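You operate a simulated robot arm through the tools that you are given. There is no shell and no other tool.

The job below is to be done with a simulated robot arm. You get a single attempt, and the scene is never put back.

## Task
Take the yoke arm's cover off, set the black BELT knob into the green and close it up again.
Fine: Open the red turn knob first and lock it after; lock the cover's yellow one.

Only the result counts: the job must be done as asked and must still hold three seconds after the hand-in. Knocking over, shifting, dropping, spilling or breaking anything else fails it. Lids that push on must go on centred and level and be pressed home; caps that screw on are set level and turned clockwise until they are tight.

## Robot
A 7-joint arm with a two-finger parallel gripper, fixed in place. Base frame: the origin is on the floor under the middle of its stand, x ahead of it, y to its left, z up. Lengths are in mm, angles in rad, forces in N, time in s.
With the tool pointing down near the work surface it reaches from about 220 to 840 mm from the base axis. Its first joint turns from -2.496 to 2.496 rad. Payload 3 kg.
Tool frame: the origin (TCP) lies between the finger pads and is the grasp point; the fingertips stand 30 mm ahead of it; z points along the fingers, y is the line along which they close. The gripper opens to 94 mm. The fingers are 28 mm wide and 10 mm thick; the gripper's body (50 by 96 mm) begins 55 mm behind the TCP.
Orientation is told as [roll, pitch, yaw] about the base's x, y, z axes, in that order, counted from this pose: with the fingers straight down and closing along the base's y, the tool's x points along the base's -x, its y along +y and its z along -z.

## Interface
- The arm moves only by the tool send_rows. Its argument "commands" is a list of rows, each a list of 7 numbers: the shift along the base's x, y, z in mm, then the turn, a rotation vector about the base's x, y, z in rad, then the finger opening in mm, from 0 to 94. In form: [[dx, dy, dz, ax, ay, az, jaw], ...]. A call has 1 to 20 rows; each row is the pose to reach, as a shift and turn from the pose commanded when the call began. Rows are played at 5 a second. More than 50 mm and 0.15 rad between two rows, or a gripper value outside its range, and nothing of the call is played. Where a pose cannot be reached the arm comes as near as it can. A force on the tool above 40 N (or 10 N above the force at the start of the call, whichever is more), or a blocked arm, ends the call early, and 0.2 s more pass. Each finger travels about 72 mm/s and halts on what it meets, pressing with about 36 N; the grip force reading is that of the motor and also rises with nothing between the fingers. The clock runs only during rows and for 0.2 s after the last one: add rows that repeat a pose to give the fingers time. It gives the time, the measured TCP pose, the force on the tool (base axes), the opening and the grip force at its end, in the units of the frame above (readings bear some noise), with the torque about the TCP (base axes, N m) and any sound that the robot's microphone picked up.
- Cameras (640 x 400 px; columns grow to the right, rows downward): "scene" is fixed at [47.8, 646.8, 1792.5]; the picture's right is [-0.51, -0.86, 0.00], its down [-0.58, 0.35, -0.73] and it looks along [0.63, -0.38, -0.68] (base axes); focal length 322 px, centre (320, 200). "wrist" rides on the gripper at [76, 14, -102] in the tool frame; the picture's right is [-0.18, 0.98, 0.00], its down [-0.75, -0.14, -0.64] and it looks along [-0.63, -0.12, 0.77] (tool axes); focal length 243 px, centre (320, 200). There is no depth. A picture from a camera that has moved, and an enlarged one, comes with that camera's place and axes in the base frame and with its lens. The place of the scene camera against the robot may be out by one fixed shift of up to 12 mm in any direction.
- snapshot(camera): a new picture of that camera. It takes no simulated time.
- inspect(camera, box): a new picture of the part [left, top, right, bottom] of that camera's present view, enlarged. It takes no simulated time.
- hand_in(): hands the job in; it is judged then, once.

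Nothing tells you positions but the pictures and the camera data. Unless the task says otherwise, let go and move clear before handing in.

The tools are called as a command line: name --pt "numbers of a row" for each row, then --argument value for the rest, lists and objects as JSON in quotes. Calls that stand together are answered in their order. send_rows: Moves the arm, as the interface text tells. Its arguments: {"type":"object","properties":{"commands":{"type":"array","items":{"type":"array","items":{"type":"number"}}}},"required":["commands"]} The other tools are called the same way: snapshot (camera) takes a picture; inspect (camera, box) takes an enlarged picture of a part of a camera's view; hand_in () hands the job in.

At the start:

```text
time: 0.0
eef_pos: [437.8, 104.4, 1297.4]
tool_rot: [-0.001, 0.001, 0.0]
ft_force: [-0.4, 0.2, -0.5]
moment: [-0.02, -0.03, 0.0]
width: 93.9
gripper_force: 0.0
```

scene: 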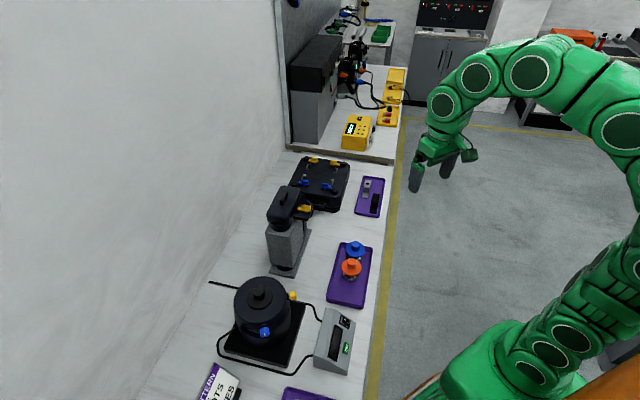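
wrist: 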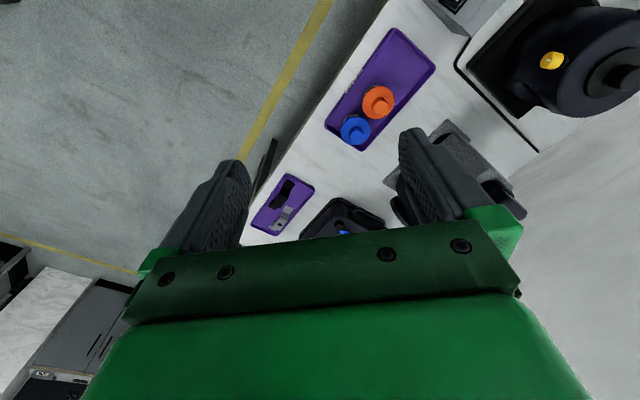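

I see a workbench with several devices: a yoke arm-like device, a pot, trays and panels. I'll look closer at each area before moving.

inspect --camera "scene" --box '[200, 140, 400, 265]'

inspect --camera "scene" --box '[200, 260, 400, 400]'

inspect --camera "scene" --box '[250, 145, 390, 235]'

inspect --camera "wrist" --box '[220, 0, 640, 260]'

```text
3.20 times, centred on (300, 202) of scene
camera zoom: at [47.8, 646.8, 1792.5], right [-0.51, -0.86, 0.0], down [-0.58, 0.35, -0.73], along [0.63, -0.38, -0.68], focal length 1030 px, centre (384, 192)
```

zoom: 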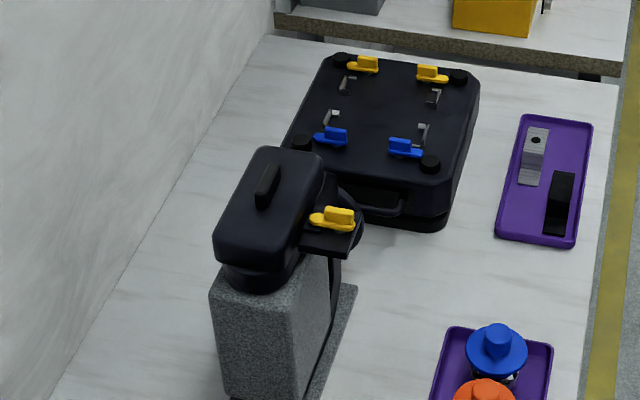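

```text
2.86 times, centred on (300, 330) of scene
camera zoom: at [47.8, 646.8, 1792.5], right [-0.51, -0.86, 0.0], down [-0.58, 0.35, -0.73], along [0.63, -0.38, -0.68], focal length 920 px, centre (377, -171)
```

zoom: 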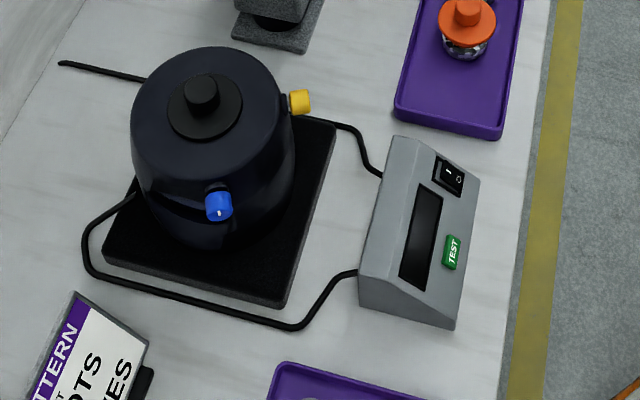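

```text
4.44 times, centred on (320, 190) of scene
camera zoom: at [47.8, 646.8, 1792.5], right [-0.51, -0.86, 0.0], down [-0.58, 0.35, -0.73], along [0.63, -0.38, -0.68], focal length 1431 px, centre (320, 244)
```

zoom: 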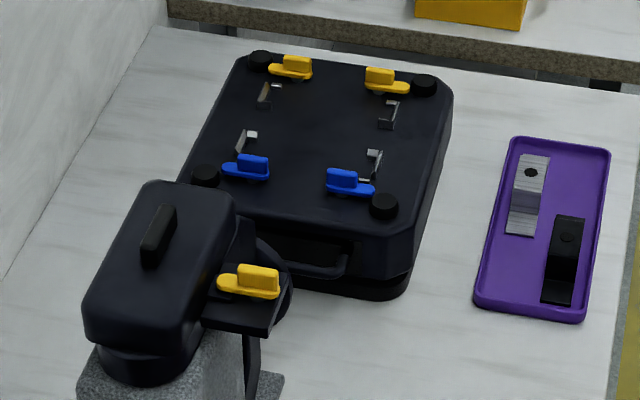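

```text
1.52 times, centred on (430, 130) of wrist
camera zoom: at [361.7, 116.6, 1399.9], right [0.18, 0.98, 0.0], down [0.75, -0.14, 0.64], along [0.63, -0.12, -0.77], focal length 370 px, centre (152, 307)
```

zoom: 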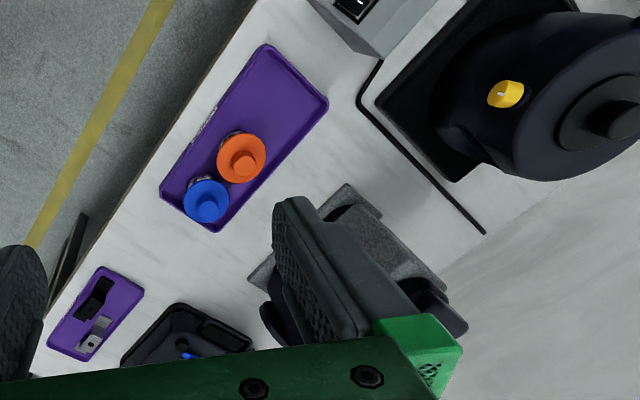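

The yoke arm is the black head with a handle and a yellow turn knob on the grey stone column. I guess it stands at about x 750, y 330 on the bench. I'll move the wrist camera over it at a safe height to look closer.

send_rows --pt "25 40 0 0 0 0 94" --pt "50 80 0 0 0 0 94" --pt "75 120 0 0 0 0 94" --pt "100 160 0 0 0 0 94" --pt "125 200 0 0 0 0 94"

snapshot --camera "wrist"

snapshot --camera "scene"

```text
time: 1.2
eef_pos: [562.3, 301.7, 1296.3]
tool_rot: [0.0, 0.0, 0.001]
ft_force: [0.5, -0.2, -0.1]
moment: [-0.03, -0.01, 0.02]
width: 94.1
gripper_force: 0.1
```

```text
taken
camera wrist: at [486.5, 315.2, 1398.3], right [0.18, 0.98, 0.0], down [0.75, -0.14, 0.64], along [0.63, -0.12, -0.77], focal length 243 px, centre (320, 200)
```

wrist: 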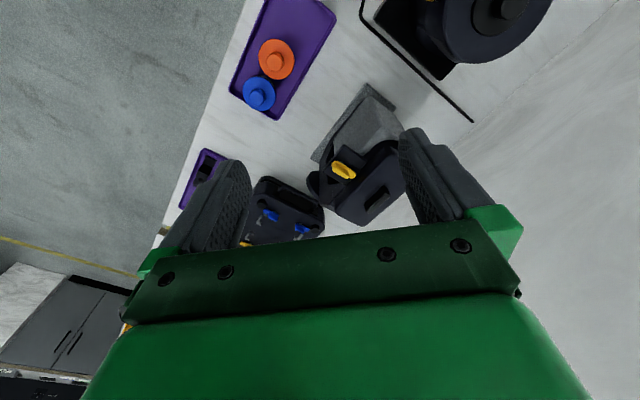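

```text
taken
```

scene: 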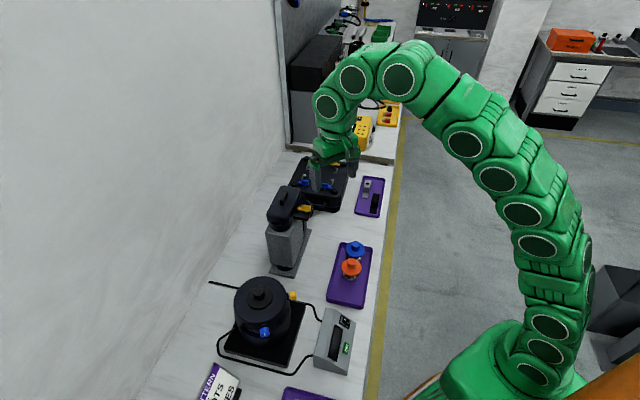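

The yellow knob triangulates to about (700, 311, 1072) and the cover to about (749, 357). I'll zoom in on both views.

inspect --camera "wrist" --box '[240, 70, 430, 240]'

inspect --camera "scene" --box '[250, 175, 330, 280]'

```text
2.35 times, centred on (335, 155) of wrist
camera zoom: at [486.5, 315.2, 1398.3], right [0.18, 0.98, 0.0], down [0.75, -0.14, 0.64], along [0.63, -0.12, -0.77], focal length 571 px, centre (285, 306)
```

zoom: 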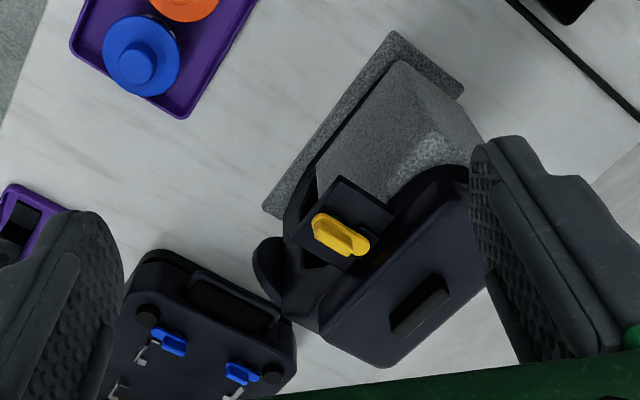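

```text
3.81 times, centred on (290, 228) of scene
camera zoom: at [47.8, 646.8, 1792.5], right [-0.51, -0.86, 0.0], down [-0.58, 0.35, -0.73], along [0.63, -0.38, -0.68], focal length 1226 px, centre (434, 95)
```

zoom: 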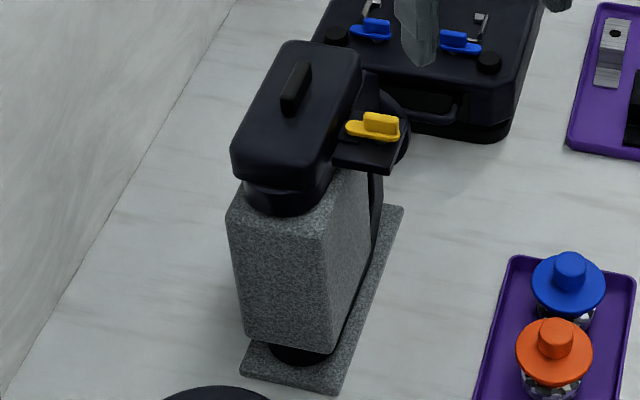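

No red knob is visible yet, so it is probably under the cover or on the far side. I'll bring the camera closer above the yoke head, staying clear of it.

send_rows --pt "40 10 -20 0 0 0 94" --pt "80 20 -40 0 0 0 94" --pt "110 28 -60 0 0 0 94" --pt "115 28 -90 0 0 0 94"

snapshot --camera "wrist"

inspect --camera "wrist" --box '[220, 60, 440, 250]'

```text
time: 2.2
eef_pos: [676.7, 331.0, 1210.1]
tool_rot: [0.001, -0.002, 0.001]
ft_force: [-0.7, 0.3, 0.1]
moment: [0.01, 0.01, 0.01]
width: 94.1
gripper_force: 0.1
out of reach, approached as far as the arm can: row 2, 3
```

```text
taken
camera wrist: at [601.9, 344.8, 1312.5], right [0.18, 0.98, 0.0], down [0.75, -0.14, 0.64], along [0.63, -0.12, -0.77], focal length 243 px, centre (320, 200)
```

wrist: 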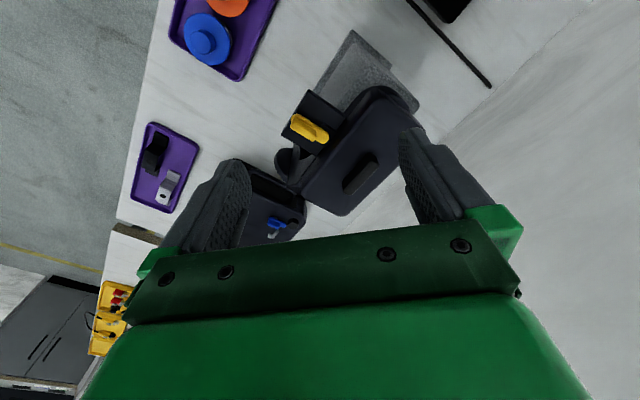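

```text
2.11 times, centred on (330, 155) of wrist
camera zoom: at [601.9, 344.8, 1312.5], right [0.18, 0.98, 0.0], down [0.75, -0.14, 0.64], along [0.63, -0.12, -0.77], focal length 511 px, centre (299, 295)
```

zoom: 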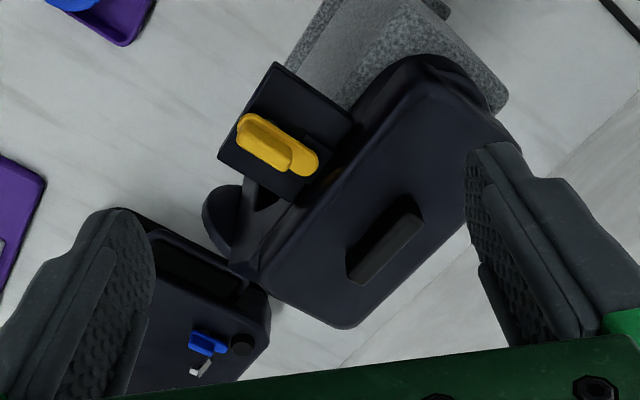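

I can see the yoke's yellow knob on its side ledge next to the cover. I'll look in more detail at the knob and at an orange hint near the cover's edge.

inspect --camera "wrist" --box '[270, 80, 350, 170]'

inspect --camera "wrist" --box '[290, 80, 430, 220]'

inspect --camera "scene" --box '[260, 180, 320, 220]'

```text
4.44 times, centred on (310, 125) of wrist
camera zoom: at [601.9, 344.8, 1312.5], right [0.18, 0.98, 0.0], down [0.75, -0.14, 0.64], along [0.63, -0.12, -0.77], focal length 1078 px, centre (364, 533)
```

zoom: 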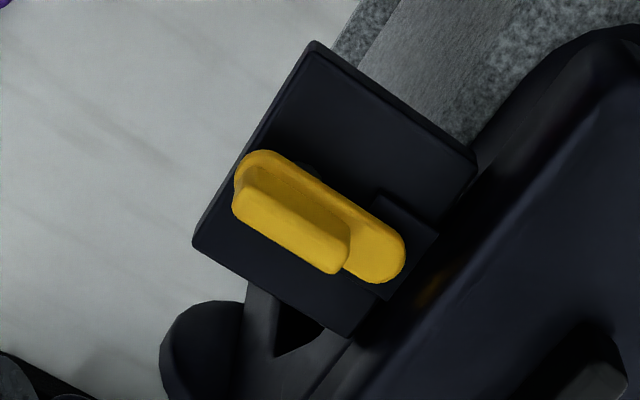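

```text
2.86 times, centred on (360, 150) of wrist
camera zoom: at [601.9, 344.8, 1312.5], right [0.18, 0.98, 0.0], down [0.75, -0.14, 0.64], along [0.63, -0.12, -0.77], focal length 693 px, centre (206, 343)
```

zoom: 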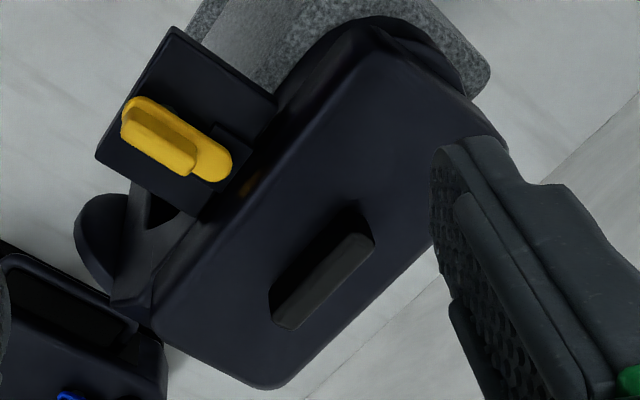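

```text
10.00 times, centred on (290, 200) of scene
camera zoom: at [47.8, 646.8, 1792.5], right [-0.51, -0.86, 0.0], down [-0.58, 0.35, -0.73], along [0.63, -0.38, -0.68], focal length 3219 px, centre (620, 200)
```

zoom: 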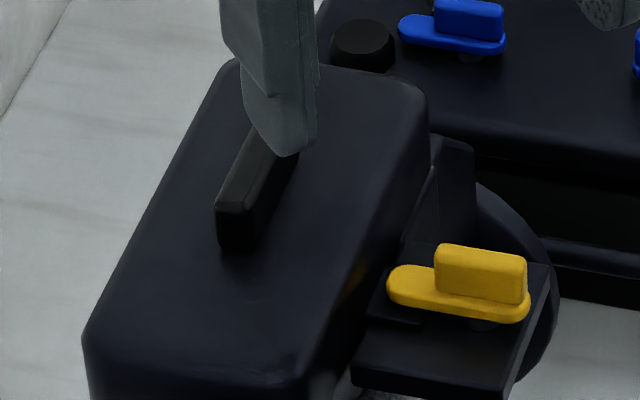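

The yellow tongue lies over a tab of the cover, so the cover is now locked. Still no red knob, so I'll swing the camera to the robot's side of the yoke and look at its face from lower down.

send_rows --pt "-26 -28 0 0 0 0.11 94" --pt "-52 -56 0 0 0 0.22 94" --pt "-78 -84 -15 0 0 0.33 94" --pt "-104 -112 -30 0 0 0.44 94" --pt "-130 -140 -50 0 0 0.55 94" --pt "-156 -168 -70 0 0 0.66 94" --pt "-182 -196 -90 0 0 0.77 94" --pt "-200 -215 -110 0 0 0.88 94"

snapshot --camera "wrist"

```text
time: 4.0
eef_pos: [479.4, 117.1, 1099.5]
tool_rot: [0.001, 0.001, 0.882]
ft_force: [-0.4, 1.2, 0.2]
moment: [0.03, -0.02, -0.01]
width: 94.0
gripper_force: 0.0
```

```text
taken
camera wrist: at [419.3, 66.4, 1201.6], right [-0.64, 0.77, 0.0], down [0.59, 0.49, 0.64], along [0.49, 0.41, -0.77], focal length 243 px, centre (320, 200)
```

wrist: 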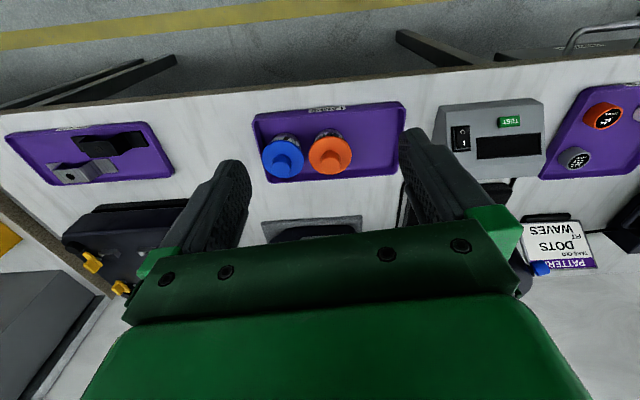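

The camera's picture is upside down in this pose, and the gripper hides the far side. I'll tilt the tool outward to bring the yoke's robot-facing side into view.

send_rows --pt "0 0 0 0.115 -0.095 0 94" --pt "0 0 0 0.23 -0.19 0 94" --pt "0 0 0 0.345 -0.285 0 94" --pt "0 0 0 0.46 -0.38 0 94" --pt "0 0 0 0.575 -0.475 0 94" --pt "0 0 0 0.69 -0.57 0 94"

snapshot --camera "wrist"

```text
time: 5.4
eef_pos: [504.5, 109.9, 1118.7]
tool_rot: [0.003, -0.895, 0.878]
ft_force: [-0.2, -0.1, 0.7]
moment: [0.0, 0.0, 0.03]
width: 93.8
gripper_force: 0.1
out of reach, approached as far as the arm can: row 6
```

```text
taken
camera wrist: at [412.5, 20.5, 1122.4], right [-0.68, 0.71, 0.15], down [0.09, -0.11, 0.99], along [0.72, 0.69, 0.01], focal length 243 px, centre (320, 200)
```

wrist: 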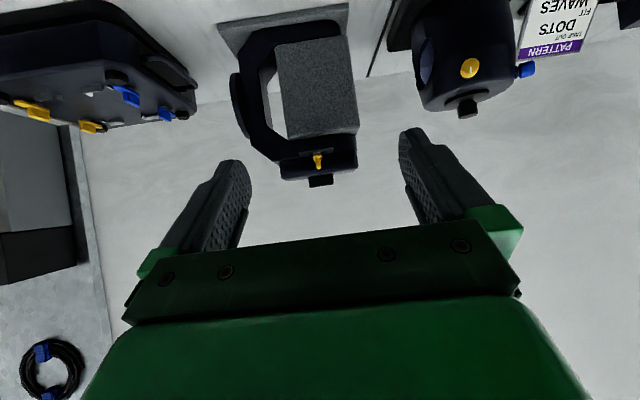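

inspect --camera "wrist" --box '[200, 0, 400, 200]'

inspect --camera "wrist" --box '[260, 120, 370, 200]'

inspect --camera "wrist" --box '[380, 0, 640, 150]'

```text
2.00 times, centred on (300, 100) of wrist
camera zoom: at [412.5, 20.5, 1122.4], right [-0.68, 0.71, 0.15], down [0.09, -0.11, 0.99], along [0.72, 0.69, 0.01], focal length 485 px, centre (360, 400)
```

zoom: 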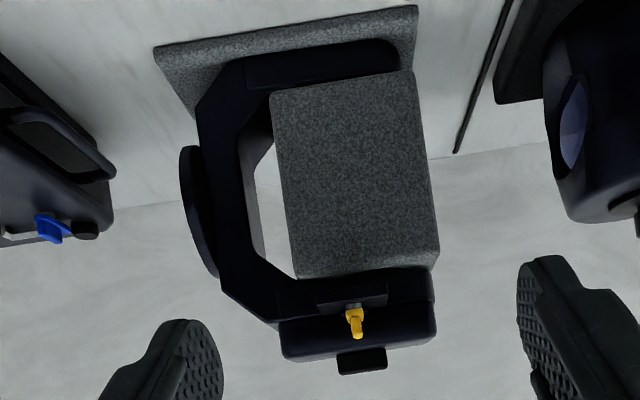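

```text
5.00 times, centred on (315, 160) of wrist
camera zoom: at [412.5, 20.5, 1122.4], right [-0.68, 0.71, 0.15], down [0.09, -0.11, 0.99], along [0.72, 0.69, 0.01], focal length 1213 px, centre (345, 400)
```

zoom: 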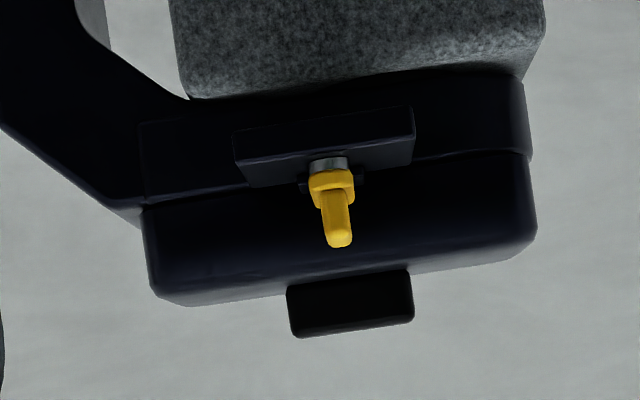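

```text
2.46 times, centred on (510, 75) of wrist
camera zoom: at [412.5, 20.5, 1122.4], right [-0.68, 0.71, 0.15], down [0.09, -0.11, 0.99], along [0.72, 0.69, 0.01], focal length 597 px, centre (-148, 508)
```

zoom: 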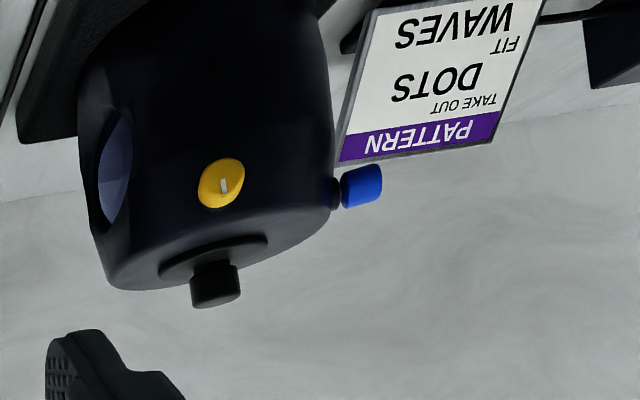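

There is no red knob on the outside, so it must be under the cover. The yellow knob's bar runs along about 45° with its top at about (702, 308, 1075), and the cover handle is at about (753, 358, 1102). Next I'll level the tool, then go above the yellow knob.

send_rows --pt "0 0 0 -0.115 0.095 0 94" --pt "0 0 0 -0.23 0.19 0 94" --pt "0 0 0 -0.345 0.285 0 94" --pt "0 0 0 -0.46 0.38 0 94" --pt "0 0 0 -0.575 0.475 0 94" --pt "0 0 0 -0.69 0.57 0 94" --pt "0 0 0 -0.69 0.57 0 94"

```text
time: 7.0
eef_pos: [504.5, 110.7, 1118.7]
tool_rot: [-0.001, 0.002, 0.879]
ft_force: [-0.2, 0.0, -0.2]
moment: [0.0, 0.04, -0.01]
width: 94.1
gripper_force: 0.1
```

The tool is level again. I'm moving to just above and behind the yellow knob with the fingers set to close across its bar.

send_rows --pt "30 30 20 0 0 -0.016 94" --pt "60 60 40 0 0 -0.032 94" --pt "91 91 42 0 0 -0.048 94" --pt "122 122 42 0 0 -0.064 94" --pt "153 153 42 0 0 -0.08 94" --pt "185 185 42 0 0 -0.094 94"

snapshot --camera "wrist"

inspect --camera "wrist" --box '[240, 90, 400, 210]'

```text
time: 8.4
eef_pos: [691.9, 299.1, 1159.3]
tool_rot: [-0.002, 0.0, 0.786]
ft_force: [-0.2, -1.5, 0.6]
moment: [0.0, 0.02, -0.01]
width: 93.9
gripper_force: 0.0
```

```text
taken
camera wrist: at [627.4, 253.9, 1262.4], right [-0.57, 0.82, 0.0], down [0.63, 0.43, 0.64], along [0.53, 0.36, -0.77], focal length 243 px, centre (320, 200)
```

wrist: 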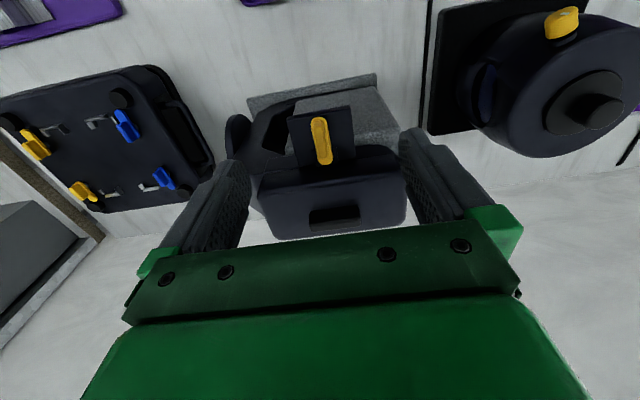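

```text
3.33 times, centred on (320, 150) of wrist
camera zoom: at [627.4, 253.9, 1262.4], right [-0.57, 0.82, 0.0], down [0.63, 0.43, 0.64], along [0.53, 0.36, -0.77], focal length 809 px, centre (320, 367)
```

zoom: 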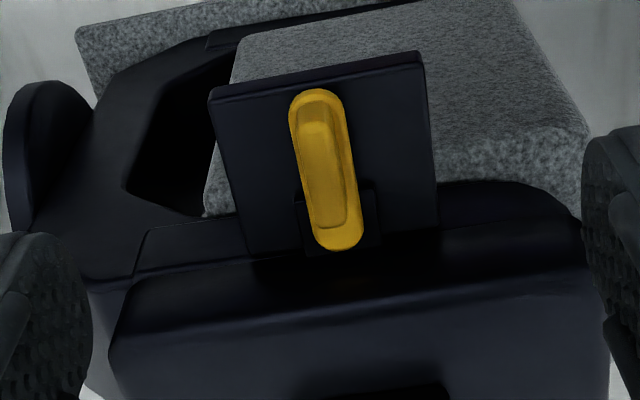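

The yellow bar is aligned at 45° and its centre is about (704.5, 308.5), with its top at about z 1074. I'll move over it and descend so the fingertips straddle the bar.

send_rows --pt "6 5 0 0 0 0 50" --pt "12.6 9.4 0 0 0 0 50" --pt "12.6 9.4 -20 0 0 0 50" --pt "12.6 9.4 -40 0 0 0 50"

inspect --camera "wrist" --box '[200, 80, 440, 240]'

```text
time: 9.4
eef_pos: [702.0, 307.1, 1120.1]
tool_rot: [0.0, 0.0, 0.785]
ft_force: [-0.2, -1.4, -0.4]
moment: [0.0, 0.01, -0.01]
width: 49.9
gripper_force: 0.0
```

```text
2.50 times, centred on (320, 160) of wrist
camera zoom: at [638.5, 261.6, 1222.1], right [-0.57, 0.82, 0.0], down [0.63, 0.43, 0.64], along [0.53, 0.36, -0.77], focal length 606 px, centre (320, 300)
```

zoom: 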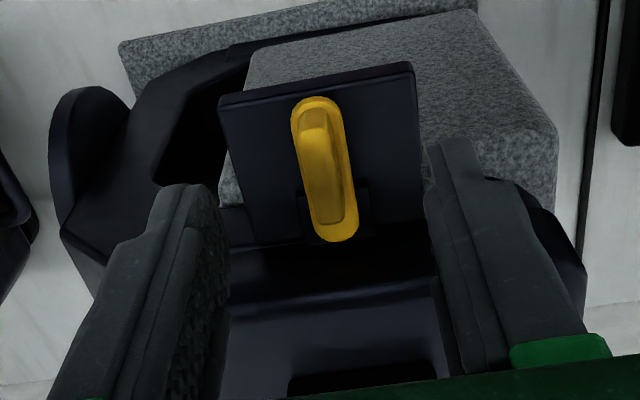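

The bar sits midway between the fingers. I'll go down the last 25 mm and close on it.

send_rows --pt "1.2 1 -10 0 0 0 50" --pt "1.2 1 -18 0 0 0 50" --pt "1.2 1 -25 0 0 0 50" --pt "1.2 1 -25 0 0 0 50"

inspect --camera "wrist" --box '[200, 60, 440, 220]'

```text
time: 10.4
eef_pos: [702.9, 305.9, 1093.9]
tool_rot: [-0.001, 0.001, 0.786]
ft_force: [-1.2, -0.2, 0.4]
moment: [0.0, 0.01, -0.01]
width: 50.0
gripper_force: 0.1
```

```text
2.50 times, centred on (320, 140) of wrist
camera zoom: at [639.5, 261.0, 1196.7], right [-0.57, 0.82, 0.0], down [0.63, 0.43, 0.64], along [0.53, 0.36, -0.77], focal length 606 px, centre (320, 350)
```

zoom: 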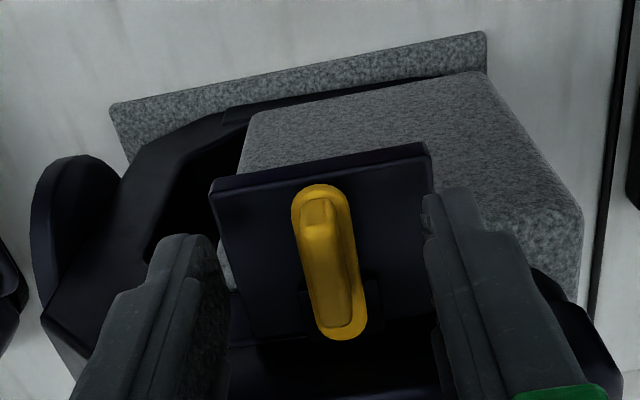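

No contact yet and the bar is centred between the fingers. Closing on it now.

send_rows --pt "0 0 0 0 0 0 20" --pt "0 0 0 0 0 0 0" --pt "0 0 0 0 0 0 0" --pt "0 0 0 0 0 0 0"

inspect --camera "wrist" --box '[200, 60, 440, 220]'

```text
time: 11.4
eef_pos: [702.7, 306.1, 1094.3]
tool_rot: [0.0, -0.002, 0.787]
ft_force: [-13.4, 7.0, -0.6]
moment: [-0.34, 0.81, 0.05]
width: 8.7
gripper_force: 42.9
```

```text
2.50 times, centred on (320, 140) of wrist
camera zoom: at [639.0, 261.7, 1196.8], right [-0.57, 0.82, 0.0], down [0.63, 0.43, 0.64], along [0.53, 0.36, -0.77], focal length 606 px, centre (320, 350)
```

zoom: 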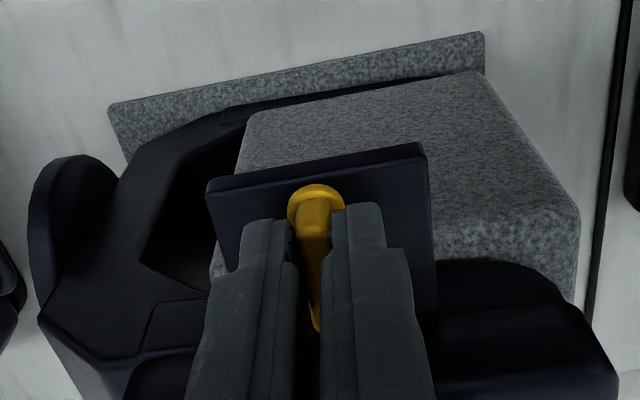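

It has gripped the bar (8.7 mm wide), with a side load of about 14 N. I'll shift slightly to relax that before turning.

send_rows --pt "-0.7 0.6 0 0 0 0 0" --pt "-1.2 1.0 0 0 0 0 0"

```text
time: 12.0
eef_pos: [701.4, 306.1, 1094.2]
tool_rot: [0.001, 0.0, 0.786]
ft_force: [-2.1, 5.8, -7.8]
moment: [-0.24, 0.44, 0.07]
width: 9.1
gripper_force: 42.8
```

The load is down. Now I'll try turning counter-clockwise a little and watch the torque and the sound.

send_rows --pt "0 0 0 0 0 0.08 0" --pt "0 0 0 0 0 0.16 0" --pt "0 0 0 0 0 0.24 0"

inspect --camera "wrist" --box '[200, 60, 440, 220]'

```text
time: 12.8
eef_pos: [702.5, 306.3, 1095.4]
tool_rot: [0.0, 0.0, 1.023]
ft_force: [17.0, -5.2, -22.8]
moment: [0.65, -0.9, -0.08]
width: 9.0
gripper_force: 42.5
```

```text
2.50 times, centred on (320, 140) of wrist
camera zoom: at [651.6, 247.5, 1196.8], right [-0.74, 0.67, 0.0], down [0.51, 0.57, 0.64], along [0.43, 0.48, -0.77], focal length 606 px, centre (320, 350)
```

zoom: 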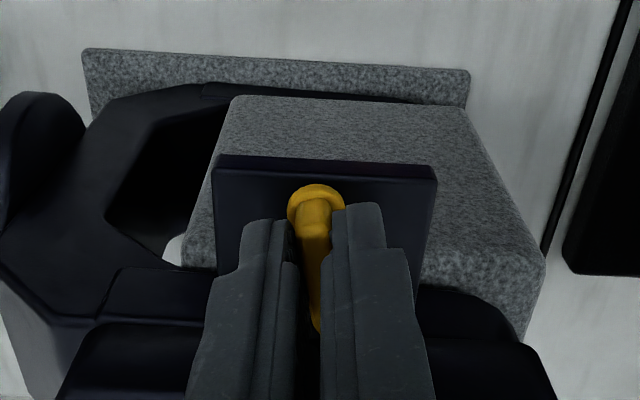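

The knob turns freely counter-clockwise with very little torque, but side forces are building because its pivot is offset from my grip. I'll relax toward the force before continuing.

send_rows --pt "0.8 -0.3 -0.8 0 0 0 0" --pt "1.5 -0.5 -1.5 0 0 0 0"

```text
time: 13.4
eef_pos: [703.3, 305.7, 1095.2]
tool_rot: [-0.001, 0.002, 1.028]
ft_force: [-11.5, -15.9, 0.9]
moment: [-0.9, 0.65, 0.01]
width: 8.7
gripper_force: 43.0
```

The side load now runs mainly along the bar. I estimate the pivot about 6 mm toward the cover from my grip, so I'll keep turning along that small arc.

send_rows --pt "-0.5 -0.8 0 0 0 0 0" --pt "0.0 -1.1 0 0 0 0.1 0" --pt "0.6 -1.3 0 0 0 0.2 0" --pt "1.2 -1.5 0 0 0 0.3 0"

inspect --camera "wrist" --box '[200, 60, 440, 220]'

```text
time: 14.4
eef_pos: [704.7, 305.5, 1095.0]
tool_rot: [0.0, 0.001, 1.329]
ft_force: [-29.1, -13.0, 19.0]
moment: [-1.16, 0.94, 0.12]
width: 8.7
gripper_force: 42.7
```

```text
2.50 times, centred on (320, 140) of wrist
camera zoom: at [672.2, 234.1, 1196.7], right [-0.91, 0.41, 0.0], down [0.32, 0.7, 0.64], along [0.27, 0.58, -0.77], focal length 606 px, centre (320, 350)
```

zoom: 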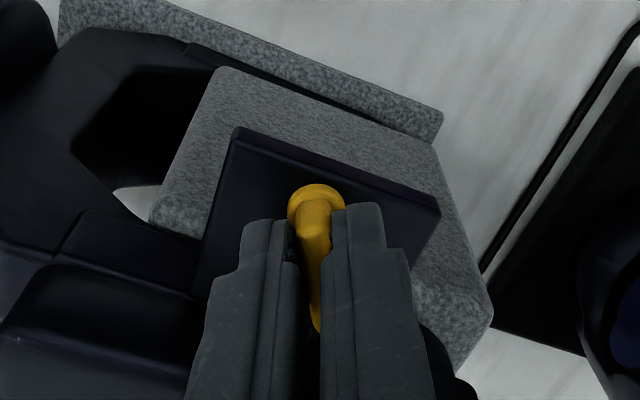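

It's turning, but I overcompensated: the force now pushes back. I'll relax the position and see.

send_rows --pt "-0.8 -0.3 0.5 0 0 0 0" --pt "-1.5 -0.5 1.0 0 0 0 0"

```text
time: 15.0
eef_pos: [705.1, 305.4, 1093.7]
tool_rot: [-0.002, -0.003, 1.326]
ft_force: [10.0, 13.9, 2.0]
moment: [-0.22, -0.1, -0.02]
width: 8.4
gripper_force: 43.0
```

The loads are small now. I'll continue the turn with a smaller arc, in short steps.

send_rows --pt "0.3 0.3 0 0 0 0.05 0" --pt "0.6 0.2 0 0 0 0.1 0" --pt "0.8 0.2 0 0 0 0.15 0" --pt "1.0 0.2 0 0 0 0.2 0"

```text
time: 16.0
eef_pos: [706.1, 305.9, 1094.7]
tool_rot: [0.0, 0.0, 1.527]
ft_force: [10.2, 19.0, 1.4]
moment: [1.57, -0.22, -0.03]
width: 8.6
gripper_force: 43.0
```

send_rows --pt "0.5 0.7 0 0 0 0.05 0" --pt "0.8 0.7 0 0 0 0.1 0" --pt "1.0 0.7 0 0 0 0.15 0" --pt "1.2 0.75 0 0 0 0.2 0" --pt "1.5 0.8 0 0 0 0.25 0" --pt "1.7 0.85 0 0 0 0.3 0"

inspect --camera "wrist" --box '[200, 60, 440, 220]'

```text
time: 17.4
eef_pos: [706.3, 306.2, 1094.4]
tool_rot: [0.003, 0.001, 1.827]
ft_force: [-17.3, 1.9, 0.6]
moment: [0.3, 0.45, 0.1]
width: 8.7
gripper_force: 42.7
```

```text
2.50 times, centred on (320, 140) of wrist
camera zoom: at [711.8, 227.5, 1196.8], right [-1.0, -0.07, 0.0], down [-0.05, 0.77, 0.64], along [-0.05, 0.64, -0.77], focal length 606 px, centre (320, 350)
```

zoom: 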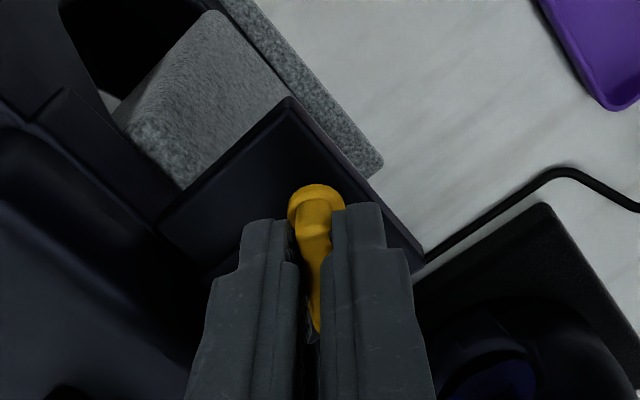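

send_rows --pt "-0.6 0.0 0 0 0 0.05 0" --pt "-0.4 0.05 0 0 0 0.1 0" --pt "-0.3 0.1 0 0 0 0.15 0" --pt "-0.1 0.2 0 0 0 0.2 0" --pt "0.0 0.25 0 0 0 0.25 0" --pt "0.1 0.3 0 0 0 0.3 0"

```text
time: 18.8
eef_pos: [707.2, 305.7, 1095.2]
tool_rot: [-0.001, -0.001, 2.126]
ft_force: [8.5, 9.3, -19.9]
moment: [-0.55, -0.71, -0.03]
width: 8.8
gripper_force: 42.5
```

send_rows --pt "0.5 0.3 -0.6 0 0 0.05 0" --pt "0.6 0.4 -0.8 0 0 0.1 0" --pt "0.7 0.5 -0.8 0 0 0.15 0" --pt "0.8 0.6 -0.8 0 0 0.2 0" --pt "0.85 0.65 -0.8 0 0 0.235 0"

inspect --camera "wrist" --box '[200, 60, 440, 220]'

inspect --camera "scene" --box '[260, 170, 330, 220]'

```text
time: 20.0
eef_pos: [707.0, 305.9, 1094.2]
tool_rot: [-0.001, 0.0, 2.362]
ft_force: [2.9, 0.0, -9.0]
moment: [-0.48, -0.48, -0.25]
width: 8.8
gripper_force: 42.6
```

```text
2.50 times, centred on (320, 140) of wrist
camera zoom: at [751.8, 241.8, 1196.8], right [-0.82, -0.57, 0.0], down [-0.44, 0.63, 0.64], along [-0.37, 0.53, -0.77], focal length 606 px, centre (320, 350)
```

zoom: 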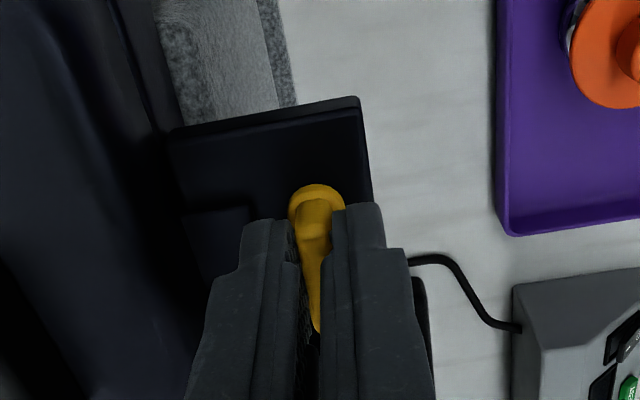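

```text
8.00 times, centred on (295, 195) of scene
camera zoom: at [47.8, 646.8, 1792.5], right [-0.51, -0.86, 0.0], down [-0.58, 0.35, -0.73], along [0.63, -0.38, -0.68], focal length 2575 px, centre (520, 240)
```

zoom: 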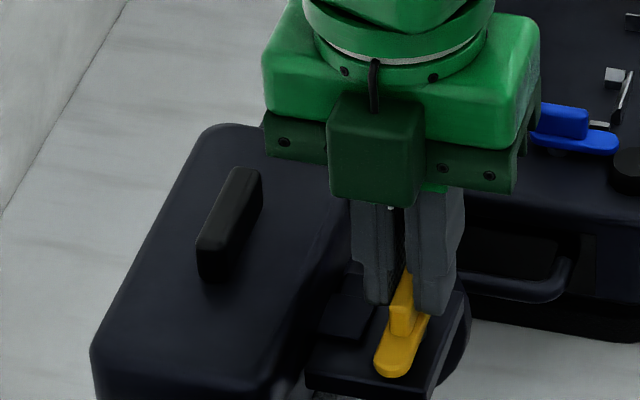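

The knob has turned 90°, its tongue is clear of the cover's tab, and torque just starts to rise at the stop. I'll release by opening only a little and go straight up.

send_rows --pt "0 0 0 0 0 0 24" --pt "0 0 0 0 0 0 24" --pt "0 0 20 0 0 0 24" --pt "0 0 45 0 0 0 24" --pt "0 0 80 0 0 0 24" --pt "0 0 80 0 0 0 24"

snapshot --camera "wrist"

inspect --camera "wrist" --box '[200, 80, 440, 240]'

inspect --camera "scene" --box '[260, 170, 330, 220]'

```text
time: 21.4
eef_pos: [707.2, 304.8, 1175.6]
tool_rot: [0.001, 0.001, 2.361]
ft_force: [-0.5, 0.2, 0.6]
moment: [0.03, 0.0, -0.01]
width: 23.8
gripper_force: 0.1
```

```text
taken
camera wrist: at [751.6, 240.7, 1276.8], right [-0.82, -0.57, 0.0], down [-0.44, 0.63, 0.64], along [-0.37, 0.53, -0.77], focal length 243 px, centre (320, 200)
```

wrist: 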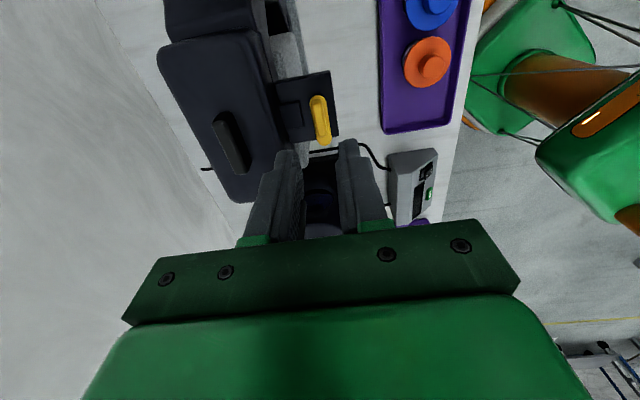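

```text
2.50 times, centred on (320, 160) of wrist
camera zoom: at [751.6, 240.7, 1276.8], right [-0.82, -0.57, 0.0], down [-0.44, 0.63, 0.64], along [-0.37, 0.53, -0.77], focal length 606 px, centre (320, 300)
```

zoom: 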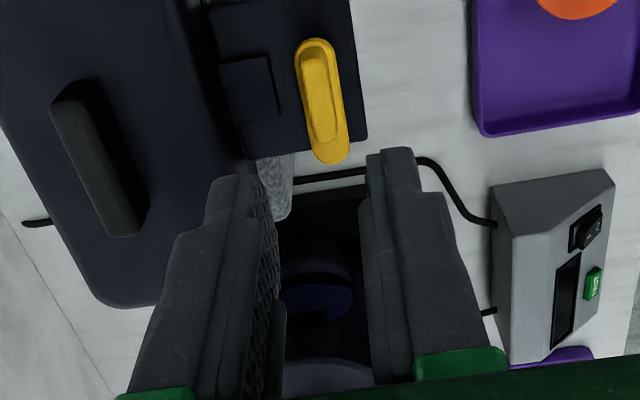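

```text
8.00 times, centred on (295, 195) of scene
camera zoom: at [47.8, 646.8, 1792.5], right [-0.51, -0.86, 0.0], down [-0.58, 0.35, -0.73], along [0.63, -0.38, -0.68], focal length 2575 px, centre (520, 240)
```

zoom: 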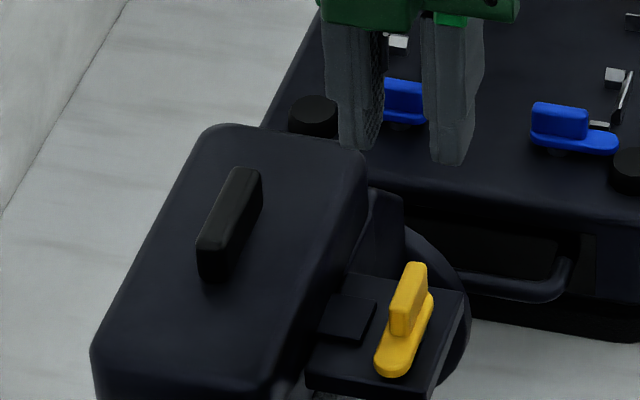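

The yellow knob is open and the cover's tab is free. The handle is at about (757, 359) with its top near z 1098, which is near the arm's reach limit. I'll turn back to yaw 45° and tilt outward, so the fingers can grip the handle lengthwise from the robot side.

send_rows --pt "-2 -2 5 0 0 -0.14 40" --pt "-4 -4 10 0 0 -0.28 60" --pt "-6 -6 10 0 0 -0.42 80" --pt "-8 -8 10 0 0 -0.56 80" --pt "-10 -10 10 0 0 -0.7 80" --pt "-12 -12 10 0 0 -0.84 80" --pt "-14 -14 10 0 0 -0.98 80" --pt "-16 -16 10 0 0 -1.12 80" --pt "-18 -18 10 0 0 -1.26 80" --pt "-20 -20 10 0 0 -1.4 80" --pt "-20 -20 10 0 0 -1.54 80" --pt "-20 -20 10 0 0 -1.575 80"

snapshot --camera "wrist"

inspect --camera "wrist" --box '[220, 80, 420, 240]'

```text
time: 24.0
eef_pos: [687.2, 286.5, 1184.9]
tool_rot: [0.0, 0.0, 0.783]
ft_force: [-0.5, 0.4, 0.5]
moment: [-0.01, -0.01, -0.01]
width: 80.1
gripper_force: 0.1
```

```text
taken
camera wrist: at [623.2, 241.8, 1286.1], right [-0.56, 0.83, 0.0], down [0.63, 0.43, 0.64], along [0.53, 0.36, -0.77], focal length 243 px, centre (320, 200)
```

wrist: 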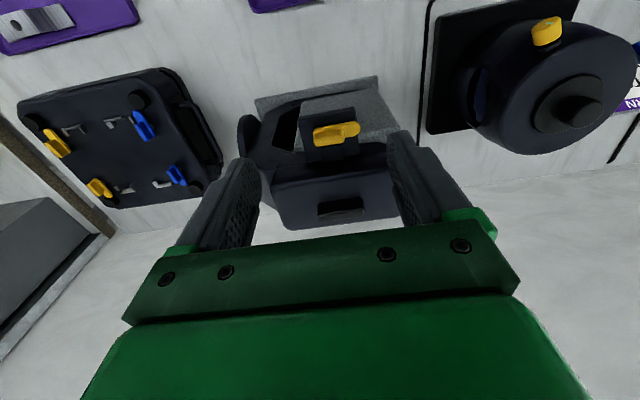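

```text
2.50 times, centred on (320, 160) of wrist
camera zoom: at [623.2, 241.8, 1286.1], right [-0.56, 0.83, 0.0], down [0.63, 0.43, 0.64], along [0.53, 0.36, -0.77], focal length 606 px, centre (320, 300)
```

zoom: 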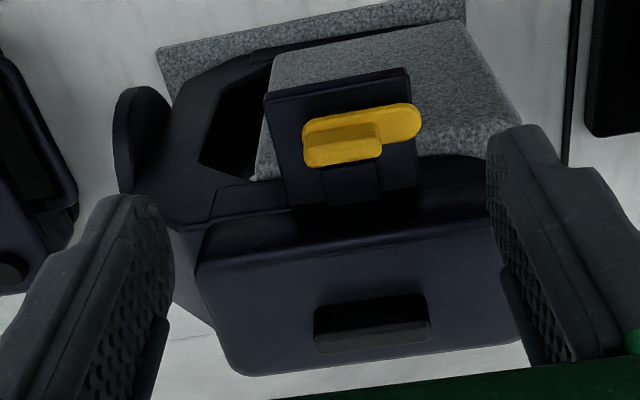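

The handle centre is about (757.5, 361), its top at z≈1098, the cover top at about z 1080, and the handle is 48 mm long at 45°. I'll tilt 25° outward and move to a pre-grasp 50 mm above it, which also tests the reach needed for lifting.

send_rows --pt "0 0 0 0.1 -0.1005 0 70" --pt "0 0 0 0.2 -0.201 0 70" --pt "0 0 0 0.3076 -0.309 0 70" --pt "20 22 -6 0.3076 -0.309 0 70" --pt "40 44 -12 0.3076 -0.309 0 70" --pt "62 66 -18 0.3076 -0.309 0 70" --pt "62 66 -18 0.3076 -0.309 0 70"

snapshot --camera "wrist"

inspect --camera "scene" --box '[250, 165, 330, 225]'

```text
refused: row 3 steps farther than a row can; nothing moved
```

```text
taken
camera wrist: at [623.2, 241.8, 1286.1], right [-0.56, 0.83, 0.0], down [0.63, 0.43, 0.64], along [0.53, 0.36, -0.77], focal length 243 px, centre (320, 200)
```

wrist: 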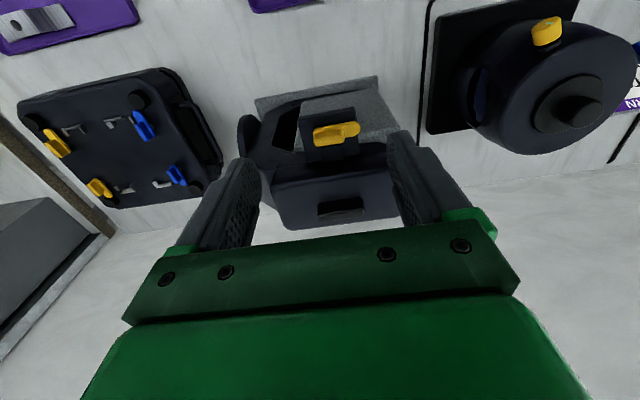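

```text
6.67 times, centred on (290, 195) of scene
camera zoom: at [47.8, 646.8, 1792.5], right [-0.51, -0.86, 0.0], down [-0.58, 0.35, -0.73], along [0.63, -0.38, -0.68], focal length 2146 px, centre (520, 233)
```

zoom: 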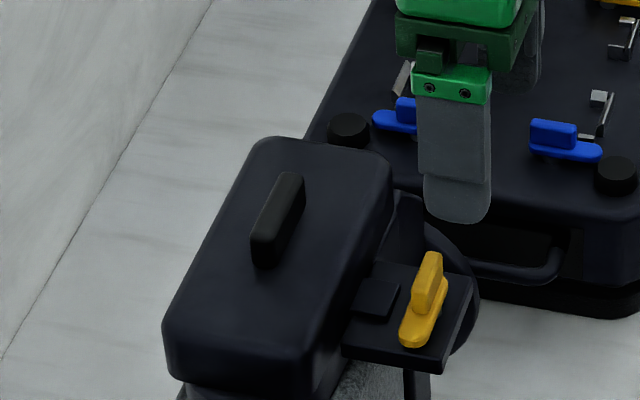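

One rotation step was slightly too large, so nothing moved. I'll repeat it with finer tilt steps.

send_rows --pt "0 0 0 0.1 -0.1005 0 70" --pt "0 0 0 0.2 -0.201 0 70" --pt "5 5 0 0.3 -0.3015 0 70" --pt "20 22 -6 0.3076 -0.309 0 70" --pt "40 44 -12 0.3076 -0.309 0 70" --pt "62 66 -18 0.3076 -0.309 0 70" --pt "62 66 -18 0.3076 -0.309 0 70"

snapshot --camera "wrist"

inspect --camera "scene" --box '[250, 165, 330, 225]'

```text
time: 25.6
eef_pos: [751.3, 354.3, 1165.2]
tool_rot: [-0.002, -0.437, 0.784]
ft_force: [-0.7, 1.2, -0.7]
moment: [0.02, -0.01, 0.0]
width: 70.1
gripper_force: 0.1
```

```text
taken
camera wrist: at [662.1, 283.7, 1226.6], right [-0.58, 0.81, 0.08], down [0.39, 0.19, 0.9], along [0.72, 0.55, -0.43], focal length 243 px, centre (320, 200)
```

wrist: 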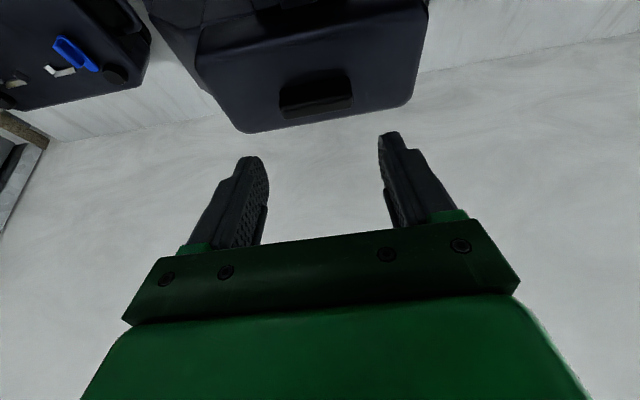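

```text
6.67 times, centred on (290, 195) of scene
camera zoom: at [47.8, 646.8, 1792.5], right [-0.51, -0.86, 0.0], down [-0.58, 0.35, -0.73], along [0.63, -0.38, -0.68], focal length 2146 px, centre (520, 233)
```

zoom: 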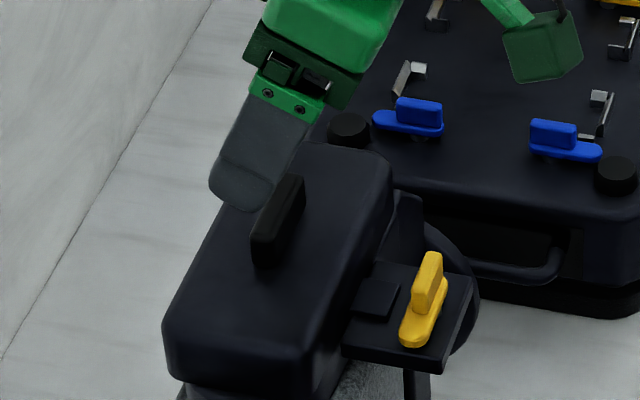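

The pre-grasp is reachable. I'll check the handle's position against the fingers in this view.

inspect --camera "wrist" --box '[200, 20, 440, 180]'

```text
2.50 times, centred on (320, 100) of wrist
camera zoom: at [662.1, 283.7, 1226.6], right [-0.58, 0.81, 0.08], down [0.39, 0.19, 0.9], along [0.72, 0.55, -0.43], focal length 606 px, centre (320, 450)
```

zoom: 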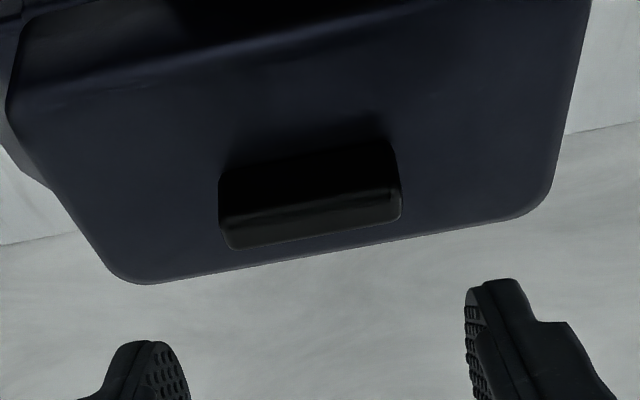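

The handle lies centred between the fingers within about 1 mm. I'll go straight down 49 mm and check.

send_rows --pt "-0.5 0.6 -15 0 0 0 70" --pt "-0.5 0.6 -30 0 0 0 70" --pt "-0.5 0.6 -42 0 0 0 70" --pt "-0.5 0.6 -49 0 0 0 70" --pt "-0.5 0.6 -49 0 0 0 70"

inspect --camera "wrist" --box '[200, 40, 440, 200]'

inspect --camera "scene" --box '[250, 165, 330, 225]'

```text
time: 26.8
eef_pos: [749.1, 352.5, 1116.3]
tool_rot: [-0.002, -0.436, 0.786]
ft_force: [0.5, 0.5, 0.1]
moment: [0.02, 0.01, -0.01]
width: 69.7
gripper_force: 0.0
```

```text
2.50 times, centred on (320, 120) of wrist
camera zoom: at [659.8, 282.6, 1177.6], right [-0.58, 0.81, 0.08], down [0.39, 0.19, 0.9], along [0.72, 0.55, -0.43], focal length 606 px, centre (320, 400)
```

zoom: 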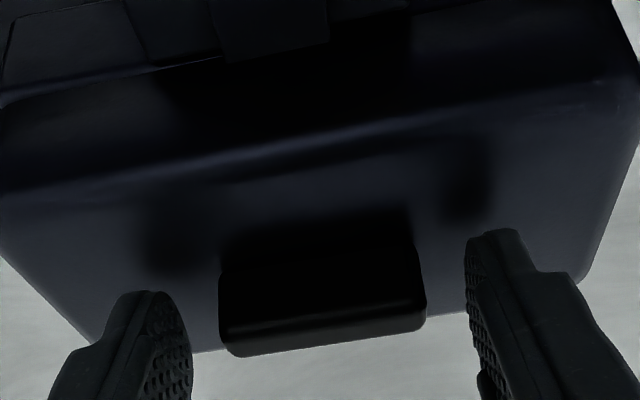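

```text
6.67 times, centred on (290, 195) of scene
camera zoom: at [47.8, 646.8, 1792.5], right [-0.51, -0.86, 0.0], down [-0.58, 0.35, -0.73], along [0.63, -0.38, -0.68], focal length 2146 px, centre (520, 233)
```

zoom: 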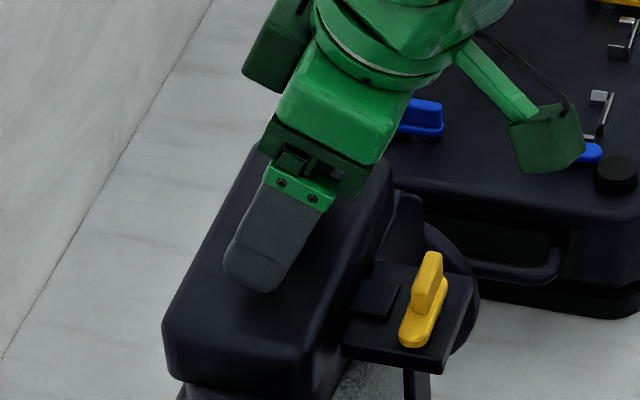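

The fingertips straddle the handle's ends with about 9 mm of engagement. Closing now.

send_rows --pt "0 0 -1 0 0 0 56" --pt "0 0 -1 0 0 0 30" --pt "0 0 -1 0 0 0 30" --pt "0 0 -1 0 0 0 30"

```text
time: 27.8
eef_pos: [748.2, 354.1, 1116.0]
tool_rot: [-0.001, -0.435, 0.786]
ft_force: [-0.2, 0.2, -0.1]
moment: [0.01, 0.0, -0.01]
width: 48.9
gripper_force: 36.1
```

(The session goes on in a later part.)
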